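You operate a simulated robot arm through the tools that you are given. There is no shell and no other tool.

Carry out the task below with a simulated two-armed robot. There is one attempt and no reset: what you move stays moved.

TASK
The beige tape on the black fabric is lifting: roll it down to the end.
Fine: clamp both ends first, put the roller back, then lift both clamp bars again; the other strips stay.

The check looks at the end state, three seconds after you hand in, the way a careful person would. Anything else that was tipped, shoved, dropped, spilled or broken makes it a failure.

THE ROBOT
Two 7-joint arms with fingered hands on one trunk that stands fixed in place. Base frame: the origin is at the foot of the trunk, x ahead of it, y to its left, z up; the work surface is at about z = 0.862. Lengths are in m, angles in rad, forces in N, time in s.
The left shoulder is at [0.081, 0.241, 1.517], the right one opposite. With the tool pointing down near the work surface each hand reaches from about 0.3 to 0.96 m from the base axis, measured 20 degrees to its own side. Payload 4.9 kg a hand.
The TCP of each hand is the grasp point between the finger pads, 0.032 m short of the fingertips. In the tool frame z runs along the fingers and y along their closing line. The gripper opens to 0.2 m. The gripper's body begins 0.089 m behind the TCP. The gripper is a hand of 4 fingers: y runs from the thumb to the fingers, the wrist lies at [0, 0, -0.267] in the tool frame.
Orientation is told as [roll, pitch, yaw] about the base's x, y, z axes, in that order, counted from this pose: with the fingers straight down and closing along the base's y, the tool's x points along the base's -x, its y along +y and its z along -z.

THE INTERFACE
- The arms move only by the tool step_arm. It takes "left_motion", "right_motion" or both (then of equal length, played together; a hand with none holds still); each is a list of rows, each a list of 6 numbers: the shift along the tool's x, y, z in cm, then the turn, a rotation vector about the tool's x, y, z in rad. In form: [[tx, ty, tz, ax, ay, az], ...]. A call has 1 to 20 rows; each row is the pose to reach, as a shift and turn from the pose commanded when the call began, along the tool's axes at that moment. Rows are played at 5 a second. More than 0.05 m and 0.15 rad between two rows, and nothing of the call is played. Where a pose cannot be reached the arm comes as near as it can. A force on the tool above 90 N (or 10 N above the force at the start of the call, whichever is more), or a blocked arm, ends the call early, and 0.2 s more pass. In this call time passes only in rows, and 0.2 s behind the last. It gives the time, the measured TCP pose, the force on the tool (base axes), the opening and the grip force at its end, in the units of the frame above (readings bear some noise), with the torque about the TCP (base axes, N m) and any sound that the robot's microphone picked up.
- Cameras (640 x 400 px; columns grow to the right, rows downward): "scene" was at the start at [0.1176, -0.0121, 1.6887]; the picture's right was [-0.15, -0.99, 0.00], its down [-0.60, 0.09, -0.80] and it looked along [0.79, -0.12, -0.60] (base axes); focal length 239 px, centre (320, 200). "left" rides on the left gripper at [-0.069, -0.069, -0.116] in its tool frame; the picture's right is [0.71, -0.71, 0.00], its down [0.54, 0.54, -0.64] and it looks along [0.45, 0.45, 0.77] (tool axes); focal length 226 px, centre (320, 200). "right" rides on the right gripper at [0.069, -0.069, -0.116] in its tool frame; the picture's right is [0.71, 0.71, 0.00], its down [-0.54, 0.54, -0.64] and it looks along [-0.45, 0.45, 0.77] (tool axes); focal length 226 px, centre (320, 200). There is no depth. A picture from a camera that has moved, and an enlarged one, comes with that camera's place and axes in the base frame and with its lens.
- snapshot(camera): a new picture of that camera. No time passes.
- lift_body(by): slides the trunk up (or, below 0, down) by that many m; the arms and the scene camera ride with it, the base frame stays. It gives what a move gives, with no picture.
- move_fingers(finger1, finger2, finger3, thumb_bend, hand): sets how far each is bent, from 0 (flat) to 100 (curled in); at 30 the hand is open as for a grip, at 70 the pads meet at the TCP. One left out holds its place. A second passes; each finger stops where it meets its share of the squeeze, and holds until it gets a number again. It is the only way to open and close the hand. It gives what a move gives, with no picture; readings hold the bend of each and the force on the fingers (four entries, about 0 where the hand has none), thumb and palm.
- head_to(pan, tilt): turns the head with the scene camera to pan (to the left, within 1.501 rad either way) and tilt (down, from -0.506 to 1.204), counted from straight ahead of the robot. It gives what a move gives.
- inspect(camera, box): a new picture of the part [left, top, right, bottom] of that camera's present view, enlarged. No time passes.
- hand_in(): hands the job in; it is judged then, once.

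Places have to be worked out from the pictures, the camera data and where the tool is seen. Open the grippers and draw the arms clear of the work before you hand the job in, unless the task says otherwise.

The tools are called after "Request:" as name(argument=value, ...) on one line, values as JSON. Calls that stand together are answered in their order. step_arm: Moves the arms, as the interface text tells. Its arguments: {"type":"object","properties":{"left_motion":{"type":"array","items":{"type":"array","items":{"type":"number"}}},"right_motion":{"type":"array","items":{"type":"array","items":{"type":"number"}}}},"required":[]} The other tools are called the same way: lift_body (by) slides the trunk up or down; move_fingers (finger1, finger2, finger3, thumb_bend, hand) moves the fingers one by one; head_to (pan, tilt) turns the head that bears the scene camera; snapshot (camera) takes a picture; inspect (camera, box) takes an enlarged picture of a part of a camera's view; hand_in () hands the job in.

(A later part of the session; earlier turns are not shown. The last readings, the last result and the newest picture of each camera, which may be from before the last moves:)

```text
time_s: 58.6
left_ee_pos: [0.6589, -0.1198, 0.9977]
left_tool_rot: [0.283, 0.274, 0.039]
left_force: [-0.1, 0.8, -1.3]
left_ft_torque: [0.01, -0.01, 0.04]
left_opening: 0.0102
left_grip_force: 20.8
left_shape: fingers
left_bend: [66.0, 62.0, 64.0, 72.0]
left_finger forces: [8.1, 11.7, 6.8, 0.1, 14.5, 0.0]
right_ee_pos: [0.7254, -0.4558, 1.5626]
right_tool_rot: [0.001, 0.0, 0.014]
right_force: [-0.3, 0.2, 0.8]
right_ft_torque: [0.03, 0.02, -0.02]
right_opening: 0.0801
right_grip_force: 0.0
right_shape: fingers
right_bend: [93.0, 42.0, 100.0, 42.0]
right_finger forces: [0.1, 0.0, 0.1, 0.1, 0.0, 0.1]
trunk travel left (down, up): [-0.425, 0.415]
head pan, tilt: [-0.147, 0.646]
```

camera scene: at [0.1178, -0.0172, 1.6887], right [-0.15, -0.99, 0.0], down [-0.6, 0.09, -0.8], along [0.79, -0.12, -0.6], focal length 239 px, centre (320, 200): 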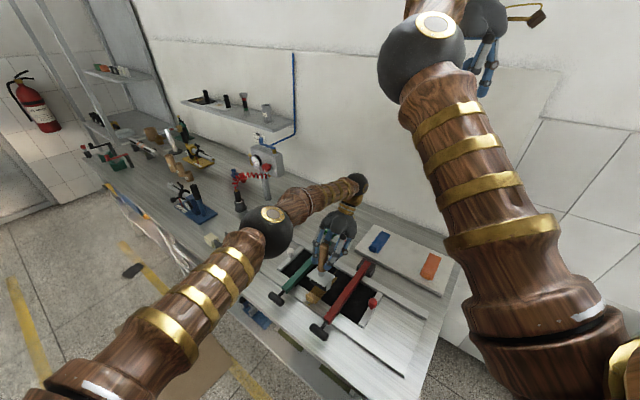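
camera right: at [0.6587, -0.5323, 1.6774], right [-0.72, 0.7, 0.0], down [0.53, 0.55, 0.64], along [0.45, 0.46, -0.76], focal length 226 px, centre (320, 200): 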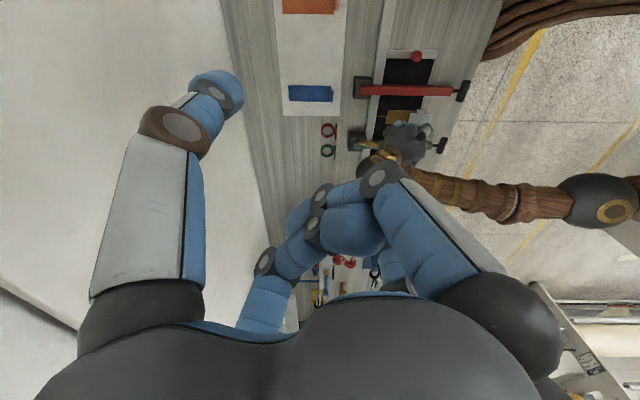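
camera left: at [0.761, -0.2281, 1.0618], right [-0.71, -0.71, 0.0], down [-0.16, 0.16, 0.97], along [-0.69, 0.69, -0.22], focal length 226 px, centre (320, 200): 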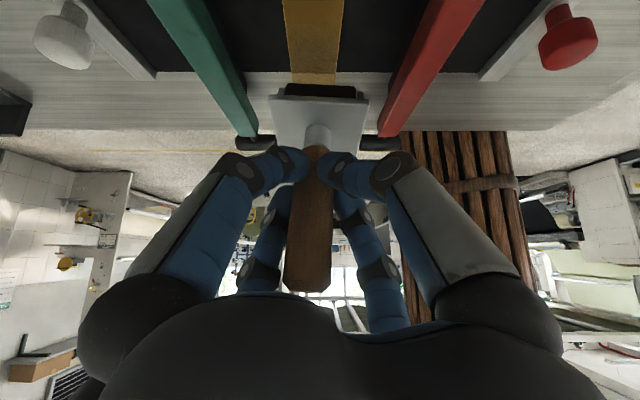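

Contact is just beginning (the weight reading dropped). I'll press a little further.

Request:
step_arm(left_motion=[[-0.04, -0.04, 0.14, 0, 0, 0], [-0.08, -0.08, 0.28, 0, 0, 0]])

Request:
inspect(camera="left", box=[220, 0, 420, 160])

```text
time_s: 59.2
left_ee_pos: [0.6576, -0.12, 0.9946]
left_tool_rot: [0.284, 0.272, 0.039]
left_force: [-2.0, -2.1, 10.6]
left_ft_torque: [0.15, 0.09, 0.03]
left_opening: 0.01
left_grip_force: 23.3
left_shape: fingers
left_bend: [66.0, 62.0, 64.0, 72.0]
left_finger forces: [9.2, 12.5, 8.5, 0.0, 16.2, 0.0]
right_ee_pos: [0.7235, -0.4559, 1.5654]
right_tool_rot: [0.0, 0.0, 0.013]
right_force: [-0.2, -1.0, -1.0]
right_ft_torque: [0.0, -0.01, 0.04]
right_opening: 0.0802
right_grip_force: 0.0
right_shape: fingers
right_bend: [93.0, 42.0, 100.0, 42.0]
right_finger forces: [0.0, 0.0, 0.1, 0.0, 0.0, 0.0]
trunk travel left (down, up): [-0.425, 0.415]
head pan, tilt: [-0.147, 0.646]
```

```text
2.50 times, centred on (320, 80) of left
camera zoom: at [0.7521, -0.2155, 1.065], right [-0.71, -0.71, 0.0], down [-0.33, 0.33, 0.89], along [-0.63, 0.63, -0.46], focal length 565 px, centre (320, 500)
```

zoom: 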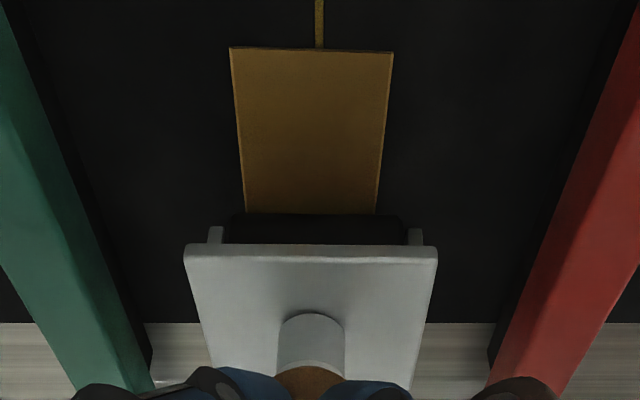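

Pressing at about 10 N with the roller centred on the tape. I'll roll on towards the near end, easing the hand's tilt along.

Request:
step_arm(left_motion=[[0.26, 0.26, 0.15, -0.007, 0.007, 0], [0.52, 0.52, 0.3, -0.014, 0.014, 0], [0.78, 0.78, 0.46, -0.021, 0.021, 0], [1.05, 1.05, 0.61, -0.028, 0.028, 0], [1.31, 1.31, 0.76, -0.035, 0.035, 0], [1.57, 1.57, 0.91, -0.042, 0.042, 0], [1.83, 1.83, 1.06, -0.049, 0.049, 0], [2.09, 2.09, 1.22, -0.056, 0.056, 0]])

Request:
inspect(camera="scene", box=[290, 220, 350, 310])

Request:
inspect(camera="left", box=[220, 0, 420, 160])

```text
time_s: 61.0
left_ee_pos: [0.6352, -0.0961, 0.9942]
left_tool_rot: [0.346, 0.328, 0.058]
left_force: [-1.5, -0.5, 1.9]
left_ft_torque: [0.13, -0.03, 0.01]
left_opening: 0.0098
left_grip_force: 22.0
left_shape: fingers
left_bend: [66.0, 62.0, 64.0, 72.0]
left_finger forces: [8.7, 12.5, 7.7, 0.0, 15.1, 0.1]
right_ee_pos: [0.7264, -0.4562, 1.5631]
right_tool_rot: [0.001, 0.0, 0.013]
right_force: [-0.4, 0.2, 0.6]
right_ft_torque: [-0.01, -0.02, 0.01]
right_opening: 0.0802
right_grip_force: 0.0
right_shape: fingers
right_bend: [93.0, 42.0, 100.0, 42.0]
right_finger forces: [0.0, 0.0, 0.0, 0.0, 0.0, 0.0]
trunk travel left (down, up): [-0.425, 0.415]
head pan, tilt: [-0.147, 0.646]
```

```text
4.44 times, centred on (320, 265) of scene
camera zoom: at [0.1175, -0.0122, 1.6887], right [-0.15, -0.99, 0.0], down [-0.6, 0.09, -0.8], along [0.79, -0.12, -0.6], focal length 1060 px, centre (320, -89)
```

zoom: 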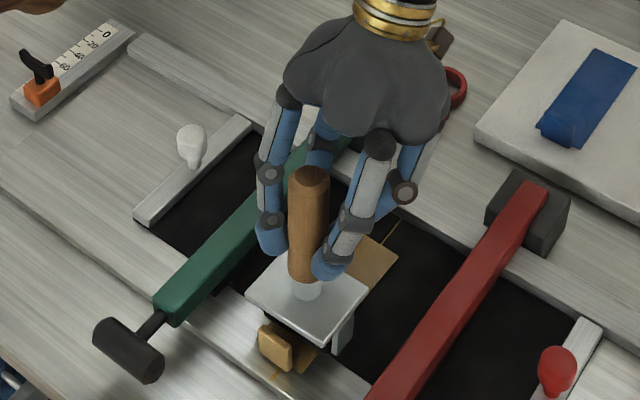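

```text
2.50 times, centred on (320, 80) of left
camera zoom: at [0.7343, -0.1957, 1.0525], right [-0.71, -0.71, 0.0], down [-0.28, 0.28, 0.92], along [-0.65, 0.65, -0.39], focal length 565 px, centre (320, 500)
```

zoom: 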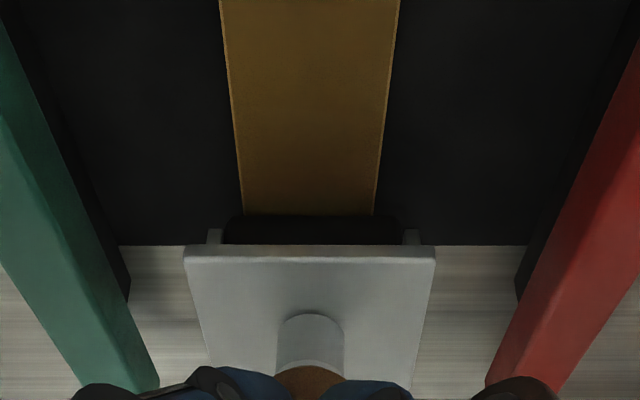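

Almost there; the contact force has eased to about 5 N. I'll press a bit more and continue over the end.

Request:
step_arm(left_motion=[[-0.05, -0.05, 0.14, 0, 0, 0], [0.2, 0.2, 0.32, 0, 0, 0], [0.45, 0.45, 0.5, 0, 0, 0], [0.7, 0.7, 0.68, 0, 0, 0], [0.96, 0.96, 0.86, 0, 0, 0]])

Request:
inspect(camera="scene", box=[290, 220, 350, 310])

Request:
inspect(camera="left", box=[220, 0, 420, 160])

```text
time_s: 62.2
left_ee_pos: [0.6252, -0.0863, 0.9929]
left_tool_rot: [0.345, 0.326, 0.057]
left_force: [-1.0, -1.0, 5.4]
left_ft_torque: [0.08, 0.02, 0.02]
left_opening: 0.01
left_grip_force: 22.5
left_shape: fingers
left_bend: [66.0, 62.0, 64.0, 72.0]
left_finger forces: [8.3, 12.9, 8.1, 0.0, 15.9, 0.0]
right_ee_pos: [0.7245, -0.4559, 1.5618]
right_tool_rot: [0.001, 0.0, 0.014]
right_force: [-0.1, -0.6, -0.1]
right_ft_torque: [-0.03, 0.02, -0.01]
right_opening: 0.0803
right_grip_force: 0.0
right_shape: fingers
right_bend: [93.0, 42.0, 100.0, 42.0]
right_finger forces: [0.0, 0.1, 0.0, 0.0, 0.1, 0.0]
trunk travel left (down, up): [-0.425, 0.415]
head pan, tilt: [-0.147, 0.646]
```

```text
4.44 times, centred on (320, 265) of scene
camera zoom: at [0.117, -0.0122, 1.6887], right [-0.15, -0.99, 0.0], down [-0.6, 0.09, -0.8], along [0.79, -0.12, -0.6], focal length 1060 px, centre (320, -89)
```

zoom: 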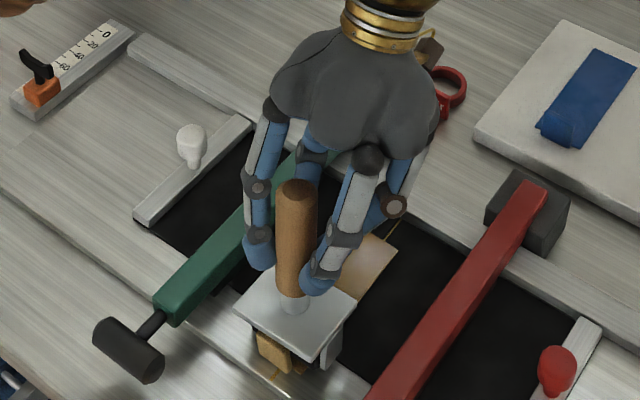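

```text
2.50 times, centred on (320, 80) of left
camera zoom: at [0.7235, -0.1846, 1.0516], right [-0.71, -0.71, 0.0], down [-0.28, 0.28, 0.92], along [-0.65, 0.65, -0.39], focal length 565 px, centre (320, 500)
```

zoom: 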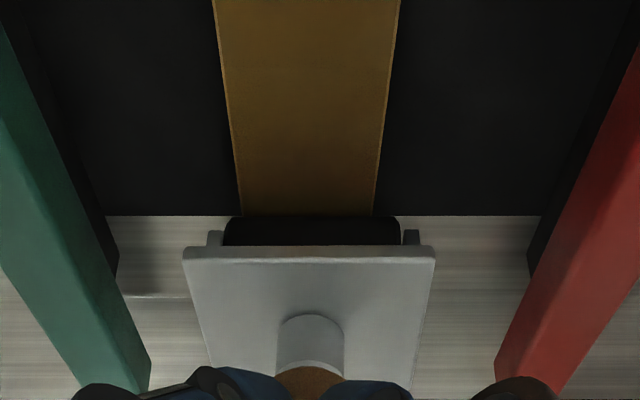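

The back of the roller is at the fabric's near edge, but the end flap still shows ahead of it. I'll continue a little further over the end.

Request:
step_arm(left_motion=[[0.25, 0.25, 0.18, 0, 0, 0], [0.5, 0.5, 0.36, 0, 0, 0], [0.76, 0.76, 0.54, 0, 0, 0], [1.0, 1.0, 0.72, 0, 0, 0]])

Request:
inspect(camera="scene", box=[290, 220, 350, 310])

Request:
inspect(camera="left", box=[220, 0, 420, 160])

```text
time_s: 63.2
left_ee_pos: [0.6135, -0.0752, 0.9922]
left_tool_rot: [0.347, 0.326, 0.058]
left_force: [2.1, -2.1, 3.2]
left_ft_torque: [-0.09, -0.16, -0.04]
left_opening: 0.0094
left_grip_force: 24.6
left_shape: fingers
left_bend: [66.0, 62.0, 64.0, 72.0]
left_finger forces: [12.9, 13.1, 6.6, 0.1, 17.1, 0.1]
right_ee_pos: [0.7251, -0.4564, 1.5635]
right_tool_rot: [0.0, 0.0, 0.013]
right_force: [-0.4, 0.2, 0.2]
right_ft_torque: [0.0, -0.01, -0.02]
right_opening: 0.0804
right_grip_force: 0.0
right_shape: fingers
right_bend: [93.0, 42.0, 100.0, 42.0]
right_finger forces: [0.1, 0.0, 0.0, 0.0, 0.1, 0.0]
trunk travel left (down, up): [-0.425, 0.415]
head pan, tilt: [-0.147, 0.646]
```

```text
4.44 times, centred on (320, 265) of scene
camera zoom: at [0.1173, -0.0124, 1.6887], right [-0.15, -0.99, 0.0], down [-0.6, 0.09, -0.8], along [0.79, -0.12, -0.6], focal length 1060 px, centre (320, -89)
```

zoom: 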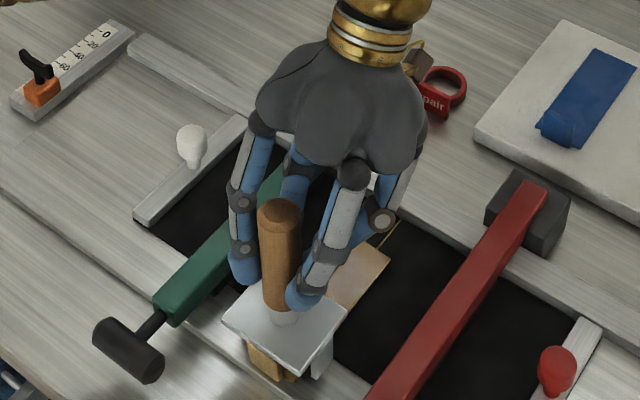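

```text
2.50 times, centred on (320, 80) of left
camera zoom: at [0.7121, -0.173, 1.0514], right [-0.71, -0.71, 0.0], down [-0.28, 0.28, 0.92], along [-0.65, 0.65, -0.39], focal length 565 px, centre (320, 500)
```

zoom: 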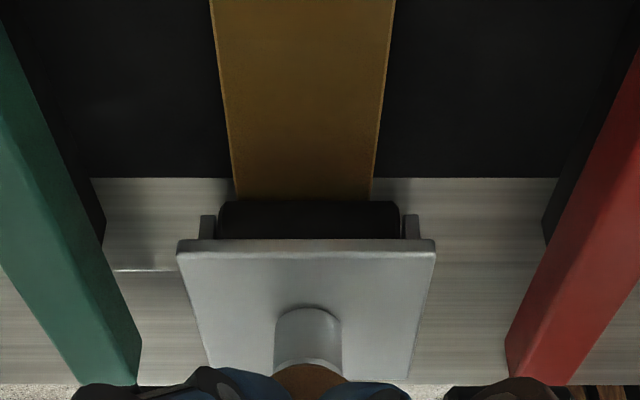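

The pressed tape now runs slightly past the fabric's edge behind the roller. I'll lift the roller clear and look at the end of the tape.

Request:
step_arm(left_motion=[[0.3, 0.3, -0.9, 0, 0, 0], [0.6, 0.6, -1.8, 0, 0, 0], [1.3, 1.3, -3.6, 0, 0, 0], [0, 0, -6, 0, 0, 0], [-2, -2, -8, 0, 0, 0], [-4, -4, -10, 0, 0, 0]])

Request:
inspect(camera="scene", box=[290, 230, 370, 310])

Request:
snapshot(camera="left")

```text
time_s: 64.6
left_ee_pos: [0.6813, -0.1417, 1.0558]
left_tool_rot: [0.347, 0.327, 0.056]
left_force: [0.3, -0.8, -2.6]
left_ft_torque: [-0.03, -0.07, -0.01]
left_opening: 0.0091
left_grip_force: 21.1
left_shape: fingers
left_bend: [66.0, 62.0, 64.0, 72.0]
left_finger forces: [8.3, 12.4, 6.3, 0.1, 15.1, 0.0]
right_ee_pos: [0.7256, -0.4577, 1.5619]
right_tool_rot: [0.003, -0.001, 0.014]
right_force: [0.1, -0.1, -0.3]
right_ft_torque: [0.01, -0.05, 0.01]
right_opening: 0.0804
right_grip_force: 0.0
right_shape: fingers
right_bend: [93.0, 42.0, 100.0, 42.0]
right_finger forces: [0.0, 0.0, 0.0, 0.0, 0.0, 0.1]
trunk travel left (down, up): [-0.425, 0.415]
head pan, tilt: [-0.147, 0.646]
```

```text
5.00 times, centred on (330, 270) of scene
camera zoom: at [0.1178, -0.0149, 1.6887], right [-0.15, -0.99, 0.0], down [-0.6, 0.09, -0.8], along [0.79, -0.12, -0.6], focal length 1193 px, centre (270, -150)
```

zoom: 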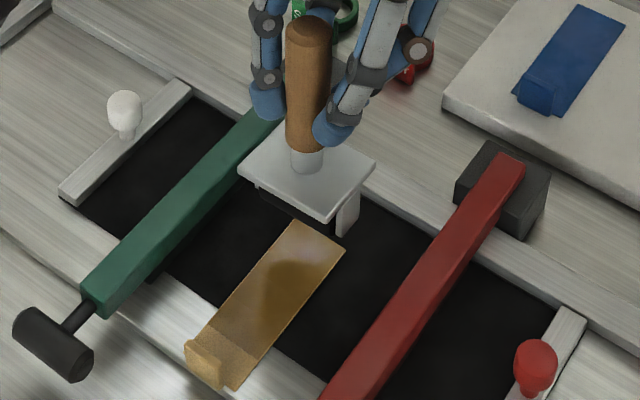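

```text
taken
camera left: at [0.7797, -0.241, 1.1148], right [-0.71, -0.71, 0.0], down [-0.28, 0.27, 0.92], along [-0.65, 0.65, -0.39], focal length 226 px, centre (320, 200)
```

left: 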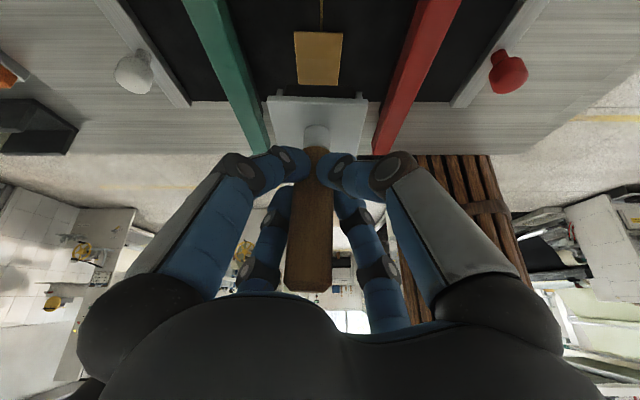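

The tape's far end appears to have shifted towards me, with some bare fabric now behind it. I'll look closely before doing anything else.

Request:
inspect(camera="scene", box=[300, 260, 340, 310])

Request:
inspect(camera="left", box=[270, 0, 370, 100])

Request:
inspect(camera="right", box=[360, 70, 460, 160])

```text
8.00 times, centred on (320, 285) of scene
camera zoom: at [0.1178, -0.0149, 1.6887], right [-0.15, -0.99, 0.0], down [-0.6, 0.09, -0.8], along [0.79, -0.12, -0.6], focal length 1909 px, centre (320, -480)
```

zoom: 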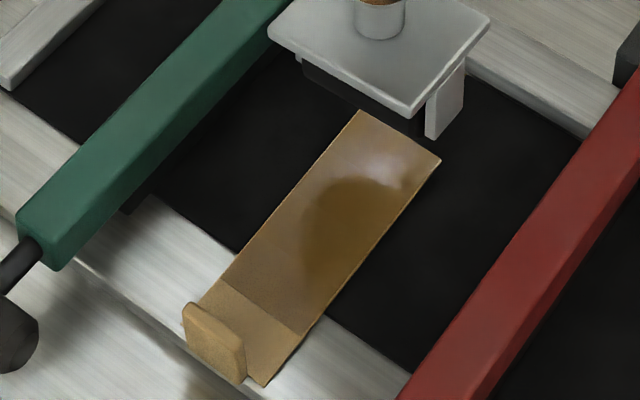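

```text
4.00 times, centred on (320, 50) of left
camera zoom: at [0.7797, -0.241, 1.1148], right [-0.71, -0.71, 0.0], down [-0.28, 0.27, 0.92], along [-0.65, 0.65, -0.39], focal length 904 px, centre (320, 800)
```

zoom: 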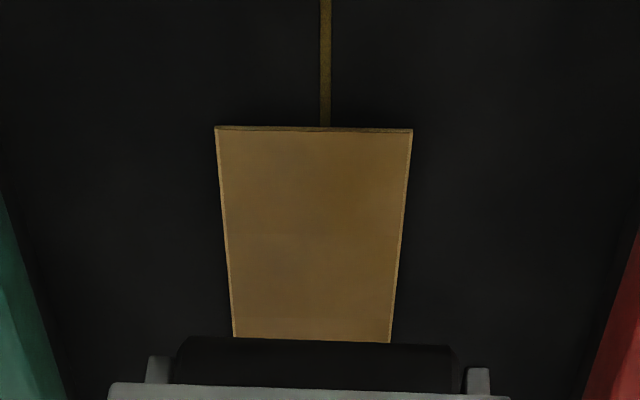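

```text
4.44 times, centred on (410, 115) of right
camera zoom: at [0.6589, -0.5296, 1.6782], right [-0.72, 0.7, 0.0], down [0.53, 0.55, 0.64], along [0.45, 0.46, -0.77], focal length 1005 px, centre (-80, 578)
```

zoom: 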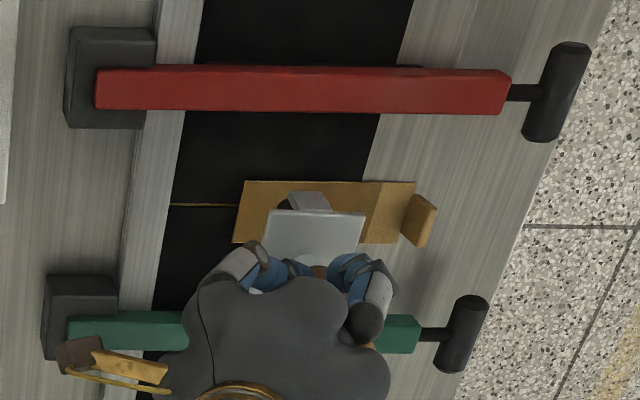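

The strip has slid about 5 cm towards me as a whole and its last ~3 cm with the raised end is still light; pushing against the raised end with a light load moved it. I'll return the roller to its cradle to regrip it squarely, then correct the strip. First I lift high, then lower the trunk for reach.

Request:
step_arm(left_motion=[[0.8, 0.8, -2.2, 0, 0, 0], [1.6, 1.6, -4.5, 0.03, -0.03, 0], [2.4, 2.4, -6.7, 0.06, -0.06, 0], [3.2, 3.2, -8.9, 0.09, -0.09, 0], [4.4, 4.4, -12.3, 0.12, -0.12, 0], [5.6, 5.6, -15.7, 0.155, -0.155, 0]])

Request:
inspect(camera="scene", box=[260, 150, 400, 310])

```text
time_s: 66.0
left_ee_pos: [0.6817, -0.1432, 1.2296]
left_tool_rot: [0.179, 0.178, 0.017]
left_force: [-0.5, 1.0, -3.3]
left_ft_torque: [-0.02, -0.04, -0.03]
left_opening: 0.0092
left_grip_force: 20.9
left_shape: fingers
left_bend: [66.0, 62.0, 64.0, 72.0]
left_finger forces: [7.4, 12.3, 6.4, 0.0, 14.6, 0.1]
right_ee_pos: [0.7248, -0.4566, 1.5633]
right_tool_rot: [0.0, 0.001, 0.012]
right_force: [-0.5, 0.3, 0.3]
right_ft_torque: [0.0, -0.03, -0.01]
right_opening: 0.0803
right_grip_force: 0.0
right_shape: fingers
right_bend: [93.0, 42.0, 100.0, 42.0]
right_finger forces: [0.1, 0.0, 0.1, 0.1, 0.0, 0.0]
trunk travel left (down, up): [-0.425, 0.415]
head pan, tilt: [-0.147, 0.646]
```

```text
2.50 times, centred on (330, 230) of scene
camera zoom: at [0.1166, -0.0115, 1.6887], right [-0.15, -0.99, 0.0], down [-0.59, 0.09, -0.8], along [0.79, -0.12, -0.6], focal length 597 px, centre (295, 125)
```

zoom: 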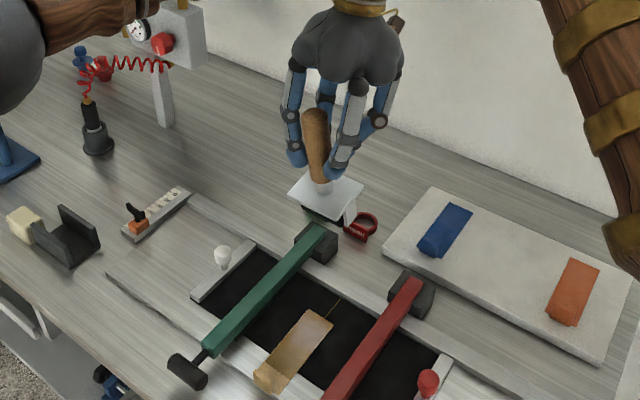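

The tool hangs nearly upright. I'll carry it back towards the cradle at this height.

Request:
step_arm(left_motion=[[-2, 3.6, 0.3, 0, 0, 0], [-4, 7.2, 0.6, 0, 0, 0], [-6, 10.8, 0.9, 0, 0, 0], [-8, 14.4, 1.2, 0, 0, 0], [-10, 18, 1.5, 0, 0, 0], [-12, 21.6, 1.8, 0, 0, 0], [-14, 25.2, 2.1, 0, 0, 0], [-16, 28.8, 2.4, 0, 0, 0], [-18, 32.4, 2.7, 0, 0, 0], [-20, 36, 3, 0, 0, 0], [-22, 39.6, 3.3, 0, 0, 0], [-23.7, 42.9, 3.5, 0, 0, 0]])

Request:
snapshot(camera="left")

Request:
inspect(camera="scene", box=[165, 130, 275, 270])

```text
time_s: 68.6
left_ee_pos: [0.8934, 0.2925, 1.2292]
left_tool_rot: [0.177, 0.178, 0.015]
left_force: [-0.1, 0.3, -3.4]
left_ft_torque: [-0.08, -0.02, -0.01]
left_opening: 0.0086
left_grip_force: 20.0
left_shape: fingers
left_bend: [66.0, 62.0, 65.0, 72.0]
left_finger forces: [6.6, 12.5, 6.2, 0.0, 15.1, 0.1]
left hand out of reach, approached as far as the arm can: row 11, 12
right_ee_pos: [0.7267, -0.4523, 1.5636]
right_tool_rot: [-0.005, 0.001, 0.013]
right_force: [0.1, 0.3, -0.5]
right_ft_torque: [-0.08, 0.02, 0.03]
right_opening: 0.0803
right_grip_force: 0.1
right_shape: fingers
right_bend: [93.0, 42.0, 100.0, 42.0]
right_finger forces: [0.0, 0.0, 0.0, 0.1, 0.0, 0.0]
trunk travel left (down, up): [-0.425, 0.415]
head pan, tilt: [-0.147, 0.646]
```

```text
taken
camera left: at [0.9805, 0.2058, 1.3173], right [-0.71, -0.71, 0.0], down [-0.41, 0.41, 0.81], along [-0.57, 0.57, -0.58], focal length 226 px, centre (320, 200)
```

left: 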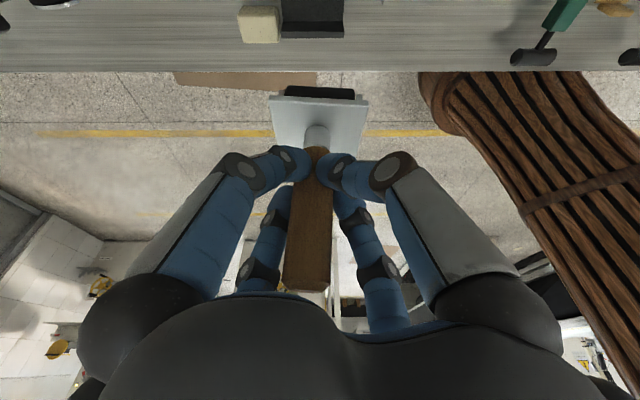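

```text
2.86 times, centred on (220, 200) of scene
camera zoom: at [0.1176, -0.0086, 1.6887], right [-0.15, -0.99, 0.0], down [-0.6, 0.09, -0.8], along [0.79, -0.12, -0.6], focal length 682 px, centre (606, 200)
```

zoom: 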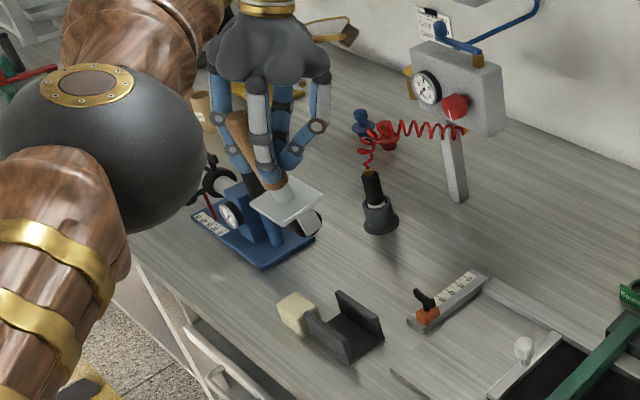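

The arm is at its reach with the hand tilted, so I'll turn the hand back to vertical here; the cradle walls should level the tool as it seats.

Request:
step_arm(left_motion=[[0, 0, 0, 0.06, -0.06, 0], [0, 0, 0, 0.12, -0.12, 0], [0, 0, 0, 0.17, -0.17, 0]])

Request:
snapshot(camera="left")

Request:
inspect(camera="scene", box=[165, 130, 275, 270])

```text
time_s: 69.4
left_ee_pos: [0.894, 0.2901, 1.2315]
left_tool_rot: [0.006, 0.005, -0.001]
left_force: [-0.5, -0.2, -3.0]
left_ft_torque: [0.01, 0.02, 0.03]
left_opening: 0.0081
left_grip_force: 20.7
left_shape: fingers
left_bend: [66.0, 62.0, 65.0, 72.0]
left_finger forces: [6.2, 12.8, 6.1, 0.0, 14.9, 0.0]
right_ee_pos: [0.725, -0.4545, 1.563]
right_tool_rot: [0.0, 0.002, 0.015]
right_force: [-0.4, -0.4, -1.0]
right_ft_torque: [0.0, 0.0, -0.01]
right_opening: 0.0801
right_grip_force: 0.1
right_shape: fingers
right_bend: [93.0, 42.0, 100.0, 42.0]
right_finger forces: [0.0, 0.0, 0.0, 0.0, 0.0, 0.0]
trunk travel left (down, up): [-0.425, 0.415]
head pan, tilt: [-0.147, 0.646]
```

```text
taken
camera left: at [0.9647, 0.2207, 1.3465], right [-0.71, -0.71, 0.0], down [-0.54, 0.54, 0.65], along [-0.46, 0.46, -0.76], focal length 226 px, centre (320, 200)
```

left: 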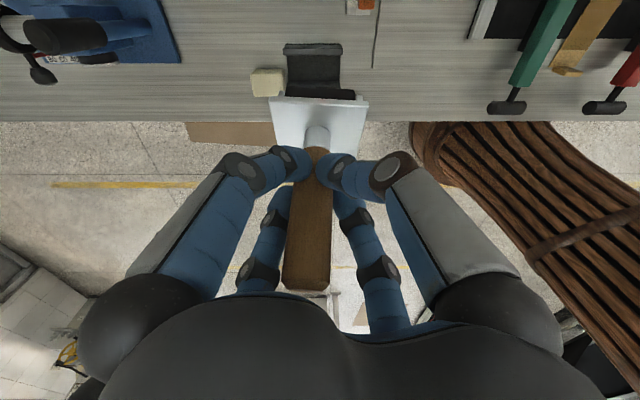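

```text
2.86 times, centred on (220, 200) of scene
camera zoom: at [0.1178, -0.0115, 1.6887], right [-0.15, -0.99, 0.0], down [-0.6, 0.09, -0.8], along [0.79, -0.12, -0.6], focal length 682 px, centre (606, 200)
```

zoom: 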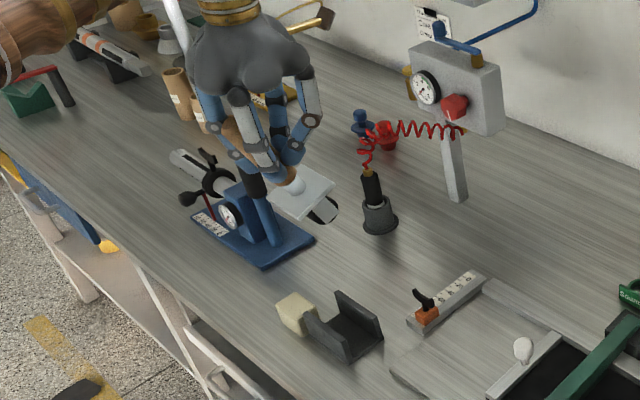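

The tool leans over 30° with the hand vertical, too much to seat neatly. I'll take it back over the fabric and straighten it by easing the roller gently against the fixed far rail.

Request:
step_arm(left_motion=[[1.97, -3.47, 0, 0, 0, 0], [3.94, -6.94, 0, 0, 0, 0], [5.91, -10.41, 0, 0, 0, 0], [7.88, -13.88, 0, 0, 0, 0], [9.85, -17.35, 0, 0, 0, 0], [11.8, -20.8, 0, 0, 0, 0], [13.8, -24.3, 0, 0, 0, 0], [15.7, -27.8, 0, 0, 0, 0], [17.7, -31.2, 0, 0, 0, 0], [19.7, -34.7, 0, 0, 0, 0], [21.7, -38.2, 0, 0, 0, 0], [23.6, -41.7, 0, 0, 0, 0], [23.6, -41.7, 4, 0, 0, 0], [23.6, -41.7, 8, 0, 0, 0]])

Request:
snapshot(camera="left")

Request:
inspect(camera="scene", box=[270, 170, 390, 310])

```text
time_s: 72.4
left_ee_pos: [0.6593, -0.1231, 1.1519]
left_tool_rot: [0.007, 0.01, 0.0]
left_force: [-0.3, -0.2, -3.4]
left_ft_torque: [-0.02, 0.0, -0.02]
left_opening: 0.0077
left_grip_force: 20.2
left_shape: fingers
left_bend: [67.0, 62.0, 65.0, 72.0]
left_finger forces: [5.9, 13.0, 6.1, 0.0, 14.7, 0.0]
right_ee_pos: [0.7281, -0.4534, 1.5621]
right_tool_rot: [0.001, 0.001, 0.015]
right_force: [-0.2, 0.0, -0.1]
right_ft_torque: [-0.01, 0.06, -0.01]
right_opening: 0.0801
right_grip_force: 0.2
right_shape: fingers
right_bend: [93.0, 42.0, 100.0, 42.0]
right_finger forces: [0.1, 0.0, 0.0, 0.0, 0.1, 0.0]
trunk travel left (down, up): [-0.425, 0.415]
head pan, tilt: [-0.147, 0.646]
```

```text
taken
camera left: at [0.7297, -0.193, 1.267], right [-0.71, -0.71, 0.0], down [-0.54, 0.54, 0.65], along [-0.46, 0.46, -0.76], focal length 226 px, centre (320, 200)
```

left: 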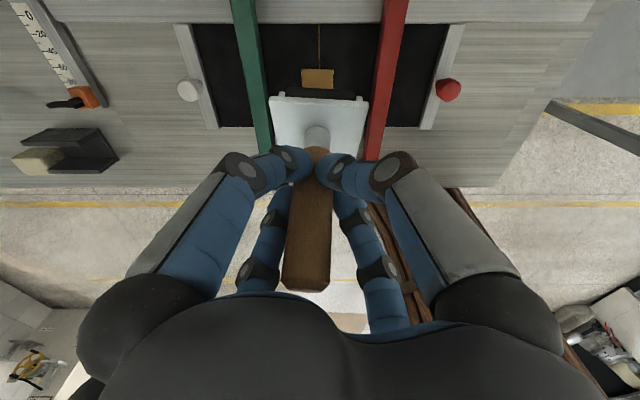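

```text
2.86 times, centred on (330, 240) of scene
camera zoom: at [0.1198, -0.0112, 1.6886], right [-0.15, -0.99, 0.0], down [-0.6, 0.09, -0.8], along [0.79, -0.12, -0.6], focal length 682 px, centre (291, 86)
```

zoom: 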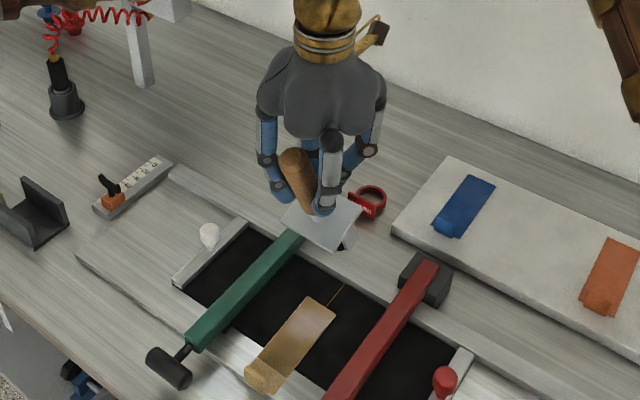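

I'll lower the tilted roller to just above the fabric, short of the rail.

Request:
step_arm(left_motion=[[0.9, 0.7, 4, 0, 0, 0], [0.9, 0.7, 8, 0, 0, 0], [0.9, 0.7, 11.5, 0, 0, 0], [0.9, 0.7, 14, 0, 0, 0], [0.9, 0.7, 15.5, 0, 0, 0]])

Request:
inspect(camera="left", box=[220, 40, 420, 200])

Request:
inspect(camera="scene", box=[290, 210, 370, 310])

```text
time_s: 73.6
left_ee_pos: [0.6505, -0.1159, 0.9968]
left_tool_rot: [0.007, 0.009, 0.002]
left_force: [0.3, -0.6, -1.1]
left_ft_torque: [-0.06, -0.04, -0.02]
left_opening: 0.0074
left_grip_force: 21.5
left_shape: fingers
left_bend: [67.0, 62.0, 65.0, 72.0]
left_finger forces: [7.1, 13.4, 5.9, 0.0, 15.9, 0.0]
right_ee_pos: [0.7262, -0.4553, 1.5634]
right_tool_rot: [0.0, -0.002, 0.013]
right_force: [0.8, 0.7, 0.7]
right_ft_torque: [-0.01, 0.03, 0.0]
right_opening: 0.0801
right_grip_force: 0.0
right_shape: fingers
right_bend: [93.0, 42.0, 100.0, 42.0]
right_finger forces: [0.1, 0.1, 0.0, 0.0, 0.0, 0.0]
trunk travel left (down, up): [-0.425, 0.415]
head pan, tilt: [-0.147, 0.646]
```

```text
2.50 times, centred on (320, 120) of left
camera zoom: at [0.7194, -0.1865, 1.1112], right [-0.71, -0.71, 0.0], down [-0.54, 0.54, 0.65], along [-0.46, 0.46, -0.76], focal length 565 px, centre (320, 400)
```

zoom: 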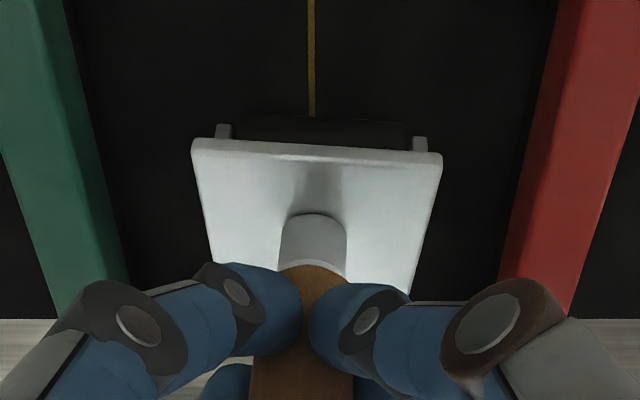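

```text
4.00 times, centred on (330, 260) of scene
camera zoom: at [0.1184, -0.0121, 1.6887], right [-0.15, -0.99, 0.0], down [-0.6, 0.09, -0.8], along [0.79, -0.12, -0.6], focal length 954 px, centre (280, -40)
```

zoom: 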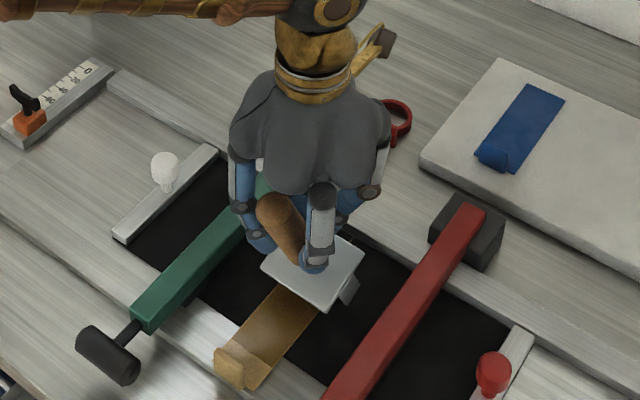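

Measured against the plate's width, the tool leans only about 14°, so the cradle can seat it. I'll lift, carry it back and line the roller up over the slot.

Request:
step_arm(left_motion=[[0, 0, -4, 0, 0, 0], [0, 0, -8, 0, 0, 0], [0, 0, -12, 0, 0, 0], [-2, 3.4, -14.5, 0, 0, 0], [-4, 6.8, -15, 0, 0, 0], [-6, 10.2, -15, 0, 0, 0], [-8, 13.6, -15, 0, 0, 0], [-10, 17, -15, 0, 0, 0], [-12, 20.4, -15, 0, 0, 0], [-14, 23.8, -15, 0, 0, 0], [-16, 27.2, -15, 0, 0, 0], [-18, 30.6, -15, 0, 0, 0], [-20, 34, -15, 0, 0, 0], [-22, 37.4, -15, 0, 0, 0], [-23.5, 40, -15, 0, 0, 0], [-24.75, 42.2, -15, 0, 0, 0]])

Request:
snapshot(camera="left")

Request:
inspect(camera="scene", box=[165, 150, 275, 280])

```text
time_s: 77.0
left_ee_pos: [0.8986, 0.3032, 1.1467]
left_tool_rot: [0.005, 0.009, -0.002]
left_force: [0.2, 0.5, -2.7]
left_ft_torque: [-0.02, 0.0, 0.0]
left_opening: 0.0069
left_grip_force: 19.8
left_shape: fingers
left_bend: [67.0, 62.0, 65.0, 72.0]
left_finger forces: [5.8, 13.4, 6.1, 0.0, 14.5, 0.1]
right_ee_pos: [0.7269, -0.455, 1.5626]
right_tool_rot: [-0.001, 0.002, 0.015]
right_force: [-0.6, -0.2, 0.3]
right_ft_torque: [-0.01, -0.01, 0.01]
right_opening: 0.0802
right_grip_force: 0.0
right_shape: fingers
right_bend: [93.0, 42.0, 100.0, 42.0]
right_finger forces: [0.0, 0.1, 0.1, 0.1, 0.0, 0.1]
trunk travel left (down, up): [-0.425, 0.415]
head pan, tilt: [-0.147, 0.646]
```

```text
taken
camera left: at [0.968, 0.2334, 1.2615], right [-0.71, -0.71, 0.0], down [-0.54, 0.54, 0.65], along [-0.46, 0.46, -0.76], focal length 226 px, centre (320, 200)
```

left: 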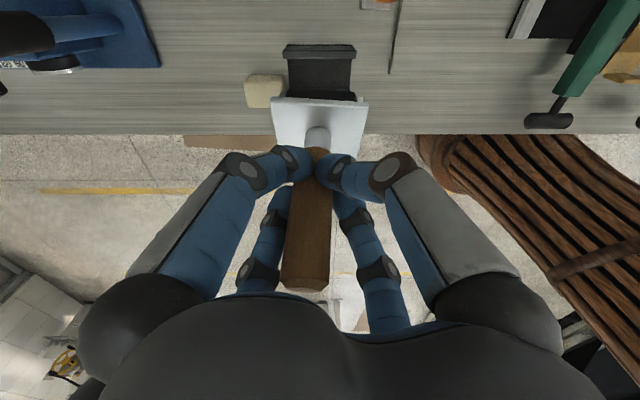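

```text
3.08 times, centred on (220, 215) of scene
camera zoom: at [0.1187, -0.0117, 1.6886], right [-0.15, -0.99, 0.0], down [-0.6, 0.09, -0.8], along [0.79, -0.12, -0.6], focal length 734 px, centre (628, 154)
```

zoom: 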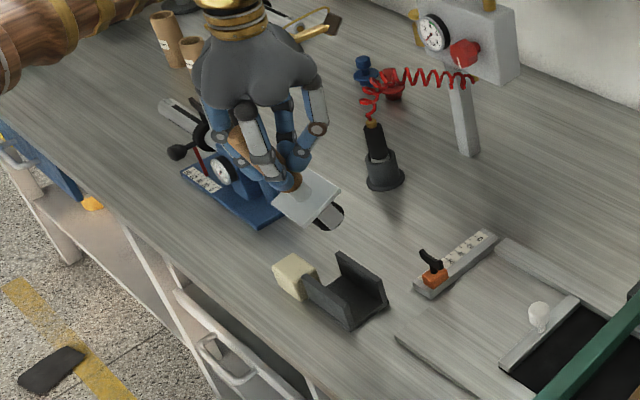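

Request:
inspect(camera="left", box=[230, 30, 410, 170])

Request:
inspect(camera="scene", box=[195, 180, 245, 240])

```text
2.86 times, centred on (320, 100) of left
camera zoom: at [0.968, 0.2334, 1.2615], right [-0.71, -0.71, 0.0], down [-0.54, 0.54, 0.65], along [-0.46, 0.46, -0.76], focal length 646 px, centre (320, 486)
```

zoom: 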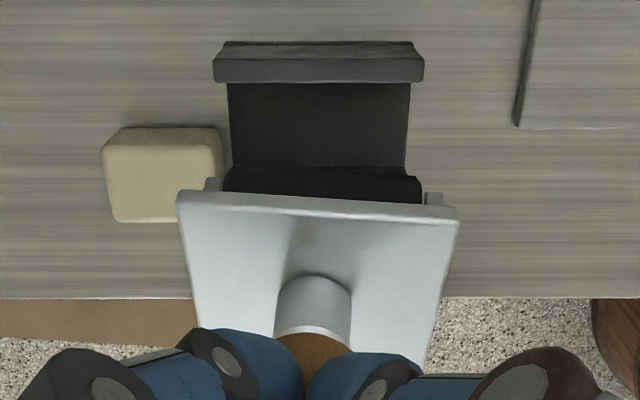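

```text
6.67 times, centred on (220, 210) of scene
camera zoom: at [0.1187, -0.0117, 1.6886], right [-0.15, -0.99, 0.0], down [-0.6, 0.09, -0.8], along [0.79, -0.12, -0.6], focal length 1591 px, centre (987, 133)
```

zoom: 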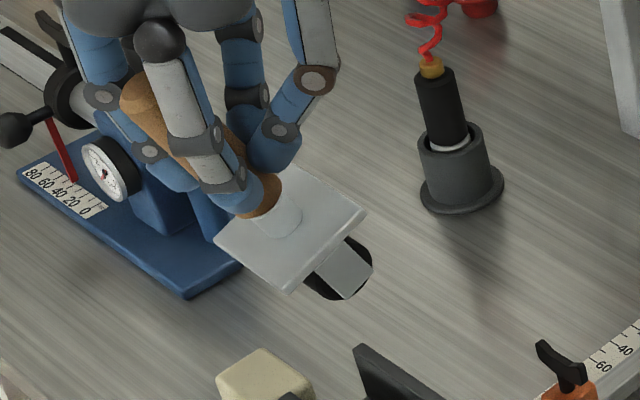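

By the camera, the roller is aligned along the slot and about 8 mm short across it. I'll correct that and lower close to seating.

Request:
step_arm(left_motion=[[-0.6, -0.6, 2, 0, 0, 0], [-0.6, -0.6, 5, 0, 0, 0], [-0.6, -0.6, 8, 0, 0, 0], [-0.6, -0.6, 10, 0, 0, 0]])

Request:
inspect(camera="left", box=[230, 30, 410, 170])

Request:
inspect(camera="scene", box=[195, 200, 255, 260])

```text
time_s: 78.0
left_ee_pos: [0.9031, 0.2983, 1.0447]
left_tool_rot: [0.008, 0.01, 0.0]
left_force: [0.0, 0.5, -2.7]
left_ft_torque: [0.01, 0.01, 0.01]
left_opening: 0.0066
left_grip_force: 19.6
left_shape: fingers
left_bend: [67.0, 62.0, 65.0, 72.0]
left_finger forces: [5.8, 13.3, 6.1, 0.0, 14.4, 0.1]
right_ee_pos: [0.7271, -0.456, 1.5624]
right_tool_rot: [0.001, 0.002, 0.014]
right_force: [-0.4, 0.8, 0.2]
right_ft_torque: [0.0, 0.0, 0.01]
right_opening: 0.0803
right_grip_force: 0.1
right_shape: fingers
right_bend: [93.0, 42.0, 100.0, 42.0]
right_finger forces: [0.0, 0.1, 0.1, 0.0, 0.1, 0.0]
trunk travel left (down, up): [-0.425, 0.415]
head pan, tilt: [-0.147, 0.646]
```

```text
2.86 times, centred on (320, 100) of left
camera zoom: at [0.9729, 0.2281, 1.1602], right [-0.71, -0.71, 0.0], down [-0.54, 0.54, 0.65], along [-0.46, 0.46, -0.76], focal length 646 px, centre (320, 486)
```

zoom: 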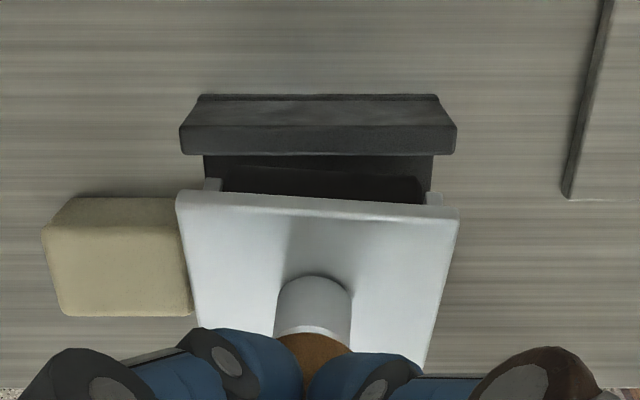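

```text
6.67 times, centred on (225, 230) of scene
camera zoom: at [0.1188, -0.0123, 1.6886], right [-0.15, -0.99, 0.0], down [-0.6, 0.09, -0.8], along [0.79, -0.12, -0.6], focal length 1591 px, centre (953, 0)
```

zoom: 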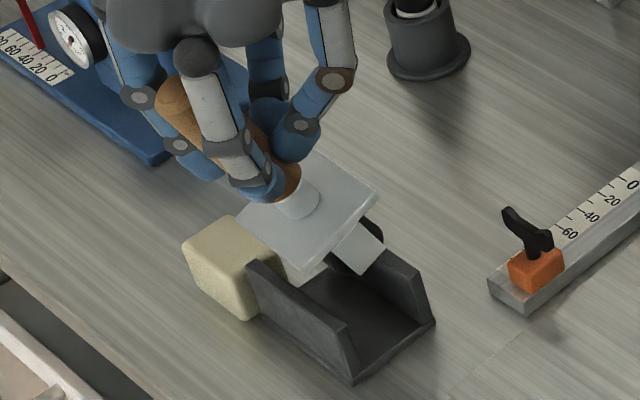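

I work out the plate needs about 1 cm more towards the far side to sit on both walls. I'll shift and lower nearly to contact.

Request:
step_arm(left_motion=[[-0.7, -0.7, 1, 0, 0, 0], [-0.7, -0.7, 2.2, 0, 0, 0], [-0.7, -0.7, 3.4, 0, 0, 0]])

Request:
inspect(camera="left", box=[230, 30, 410, 170])

Request:
inspect(camera="scene", box=[195, 200, 255, 260])

```text
time_s: 78.8
left_ee_pos: [0.9092, 0.2916, 1.012]
left_tool_rot: [0.006, 0.008, 0.0]
left_force: [-1.6, 0.3, -2.4]
left_ft_torque: [0.1, 0.24, -0.04]
left_opening: 0.0027
left_grip_force: 19.8
left_shape: fingers
left_bend: [67.0, 61.0, 65.0, 73.0]
left_finger forces: [4.5, 14.0, 8.7, 0.0, 11.8, 0.0]
right_ee_pos: [0.7273, -0.4525, 1.5625]
right_tool_rot: [-0.001, 0.002, 0.015]
right_force: [-0.3, 0.6, 0.3]
right_ft_torque: [0.01, -0.01, 0.02]
right_opening: 0.0803
right_grip_force: 0.1
right_shape: fingers
right_bend: [93.0, 42.0, 100.0, 42.0]
right_finger forces: [0.1, 0.0, 0.0, 0.0, 0.1, 0.1]
trunk travel left (down, up): [-0.425, 0.415]
head pan, tilt: [-0.147, 0.646]
```

```text
2.86 times, centred on (320, 100) of left
camera zoom: at [0.9799, 0.2219, 1.1261], right [-0.71, -0.71, 0.0], down [-0.54, 0.54, 0.65], along [-0.46, 0.46, -0.76], focal length 646 px, centre (320, 486)
```

zoom: 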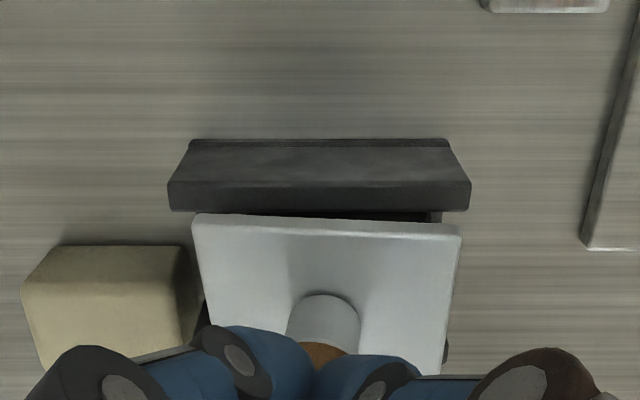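

```text
6.67 times, centred on (225, 230) of scene
camera zoom: at [0.1194, -0.0111, 1.6885], right [-0.15, -0.99, 0.0], down [-0.6, 0.09, -0.8], along [0.79, -0.12, -0.6], focal length 1591 px, centre (953, 0)
```

zoom: 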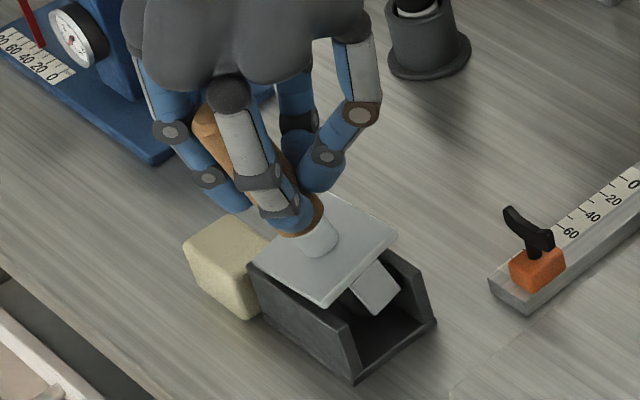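

Using the plate's true size, it is now centred over the slot with its near edge just reaching the near wall. I'll press down gently so the walls level it.

Request:
step_arm(left_motion=[[0, 0, 0.4, 0, 0, 0], [0, 0, 0.8, 0, 0, 0], [0, 0, 1.2, 0, 0, 0]])

Request:
inspect(camera="left", box=[230, 30, 410, 170])

Request:
inspect(camera="scene", box=[195, 200, 255, 260])

```text
time_s: 79.6
left_ee_pos: [0.9087, 0.2897, 1.0033]
left_tool_rot: [0.01, 0.006, 0.0]
left_force: [-2.6, -4.4, 9.1]
left_ft_torque: [0.22, 0.18, 0.01]
left_opening: 0.003
left_grip_force: 22.8
left_shape: fingers
left_bend: [67.0, 62.0, 65.0, 72.0]
left_finger forces: [5.7, 13.5, 9.0, 0.0, 17.1, 0.0]
right_ee_pos: [0.7228, -0.4584, 1.5648]
right_tool_rot: [0.002, -0.002, 0.015]
right_force: [-1.1, 0.1, 0.7]
right_ft_torque: [0.02, -0.02, 0.0]
right_opening: 0.0805
right_grip_force: 0.1
right_shape: fingers
right_bend: [93.0, 42.0, 100.0, 42.0]
right_finger forces: [0.0, 0.1, 0.0, 0.0, 0.0, 0.0]
trunk travel left (down, up): [-0.425, 0.415]
head pan, tilt: [-0.147, 0.646]
```

```text
2.86 times, centred on (320, 100) of left
camera zoom: at [0.9776, 0.2186, 1.1187], right [-0.71, -0.71, 0.0], down [-0.54, 0.54, 0.65], along [-0.46, 0.46, -0.76], focal length 646 px, centre (320, 486)
```

zoom: 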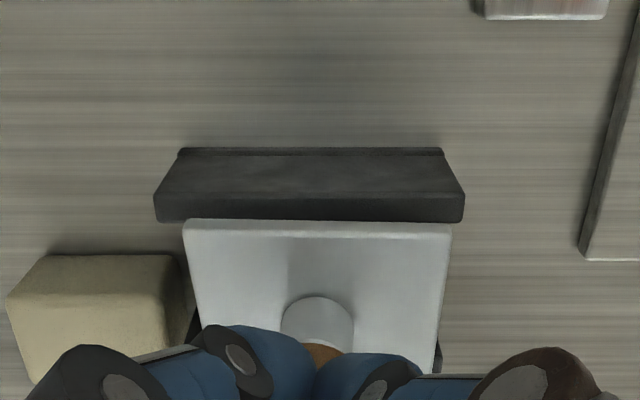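

```text
6.67 times, centred on (225, 230) of scene
camera zoom: at [0.1149, -0.0142, 1.6891], right [-0.15, -0.99, 0.0], down [-0.59, 0.09, -0.8], along [0.79, -0.12, -0.6], focal length 1591 px, centre (953, 0)
```

zoom: 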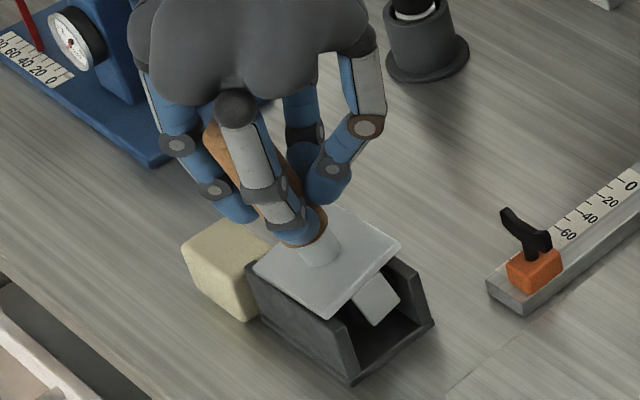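

The tool is leveling (9 N on the walls) and the plate is centred as it was originally. I'll open the hand a little first so it settles.

Request:
move_fingers(hand="left", finger1=58, finger2=58, finger3=58, thumb_bend=58)

Request:
inspect(camera="left", box=[230, 30, 410, 170])

Request:
inspect(camera="scene", box=[195, 200, 255, 260])

```text
time_s: 80.6
left_ee_pos: [0.9099, 0.2919, 1.0005]
left_tool_rot: [0.008, 0.009, 0.002]
left_force: [0.3, 0.9, 0.4]
left_ft_torque: [-0.01, -0.01, 0.01]
left_opening: 0.0431
left_grip_force: 0.0
left_shape: fingers
left_bend: [57.0, 57.0, 57.0, 57.0]
left_finger forces: [0.1, 0.1, 0.0, 0.1, 0.1, 0.0]
right_ee_pos: [0.7275, -0.4554, 1.5625]
right_tool_rot: [0.0, -0.001, 0.014]
right_force: [-0.9, 0.3, -0.4]
right_ft_torque: [-0.01, 0.0, -0.01]
right_opening: 0.0804
right_grip_force: 0.0
right_shape: fingers
right_bend: [93.0, 42.0, 100.0, 42.0]
right_finger forces: [0.0, 0.0, 0.0, 0.0, 0.0, 0.0]
trunk travel left (down, up): [-0.425, 0.415]
head pan, tilt: [-0.147, 0.646]
```

```text
2.86 times, centred on (320, 100) of left
camera zoom: at [0.9796, 0.2215, 1.1153], right [-0.71, -0.71, 0.0], down [-0.54, 0.54, 0.65], along [-0.46, 0.46, -0.76], focal length 646 px, centre (320, 486)
```

zoom: 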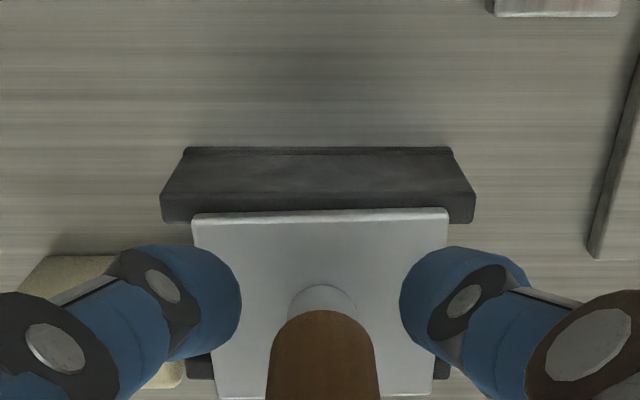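

```text
6.67 times, centred on (225, 230) of scene
camera zoom: at [0.1184, -0.0117, 1.6886], right [-0.15, -0.99, 0.0], down [-0.6, 0.09, -0.8], along [0.79, -0.12, -0.6], focal length 1591 px, centre (953, 0)
```

zoom: 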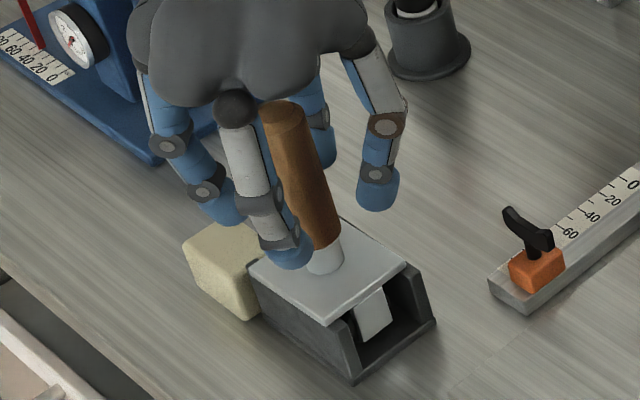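

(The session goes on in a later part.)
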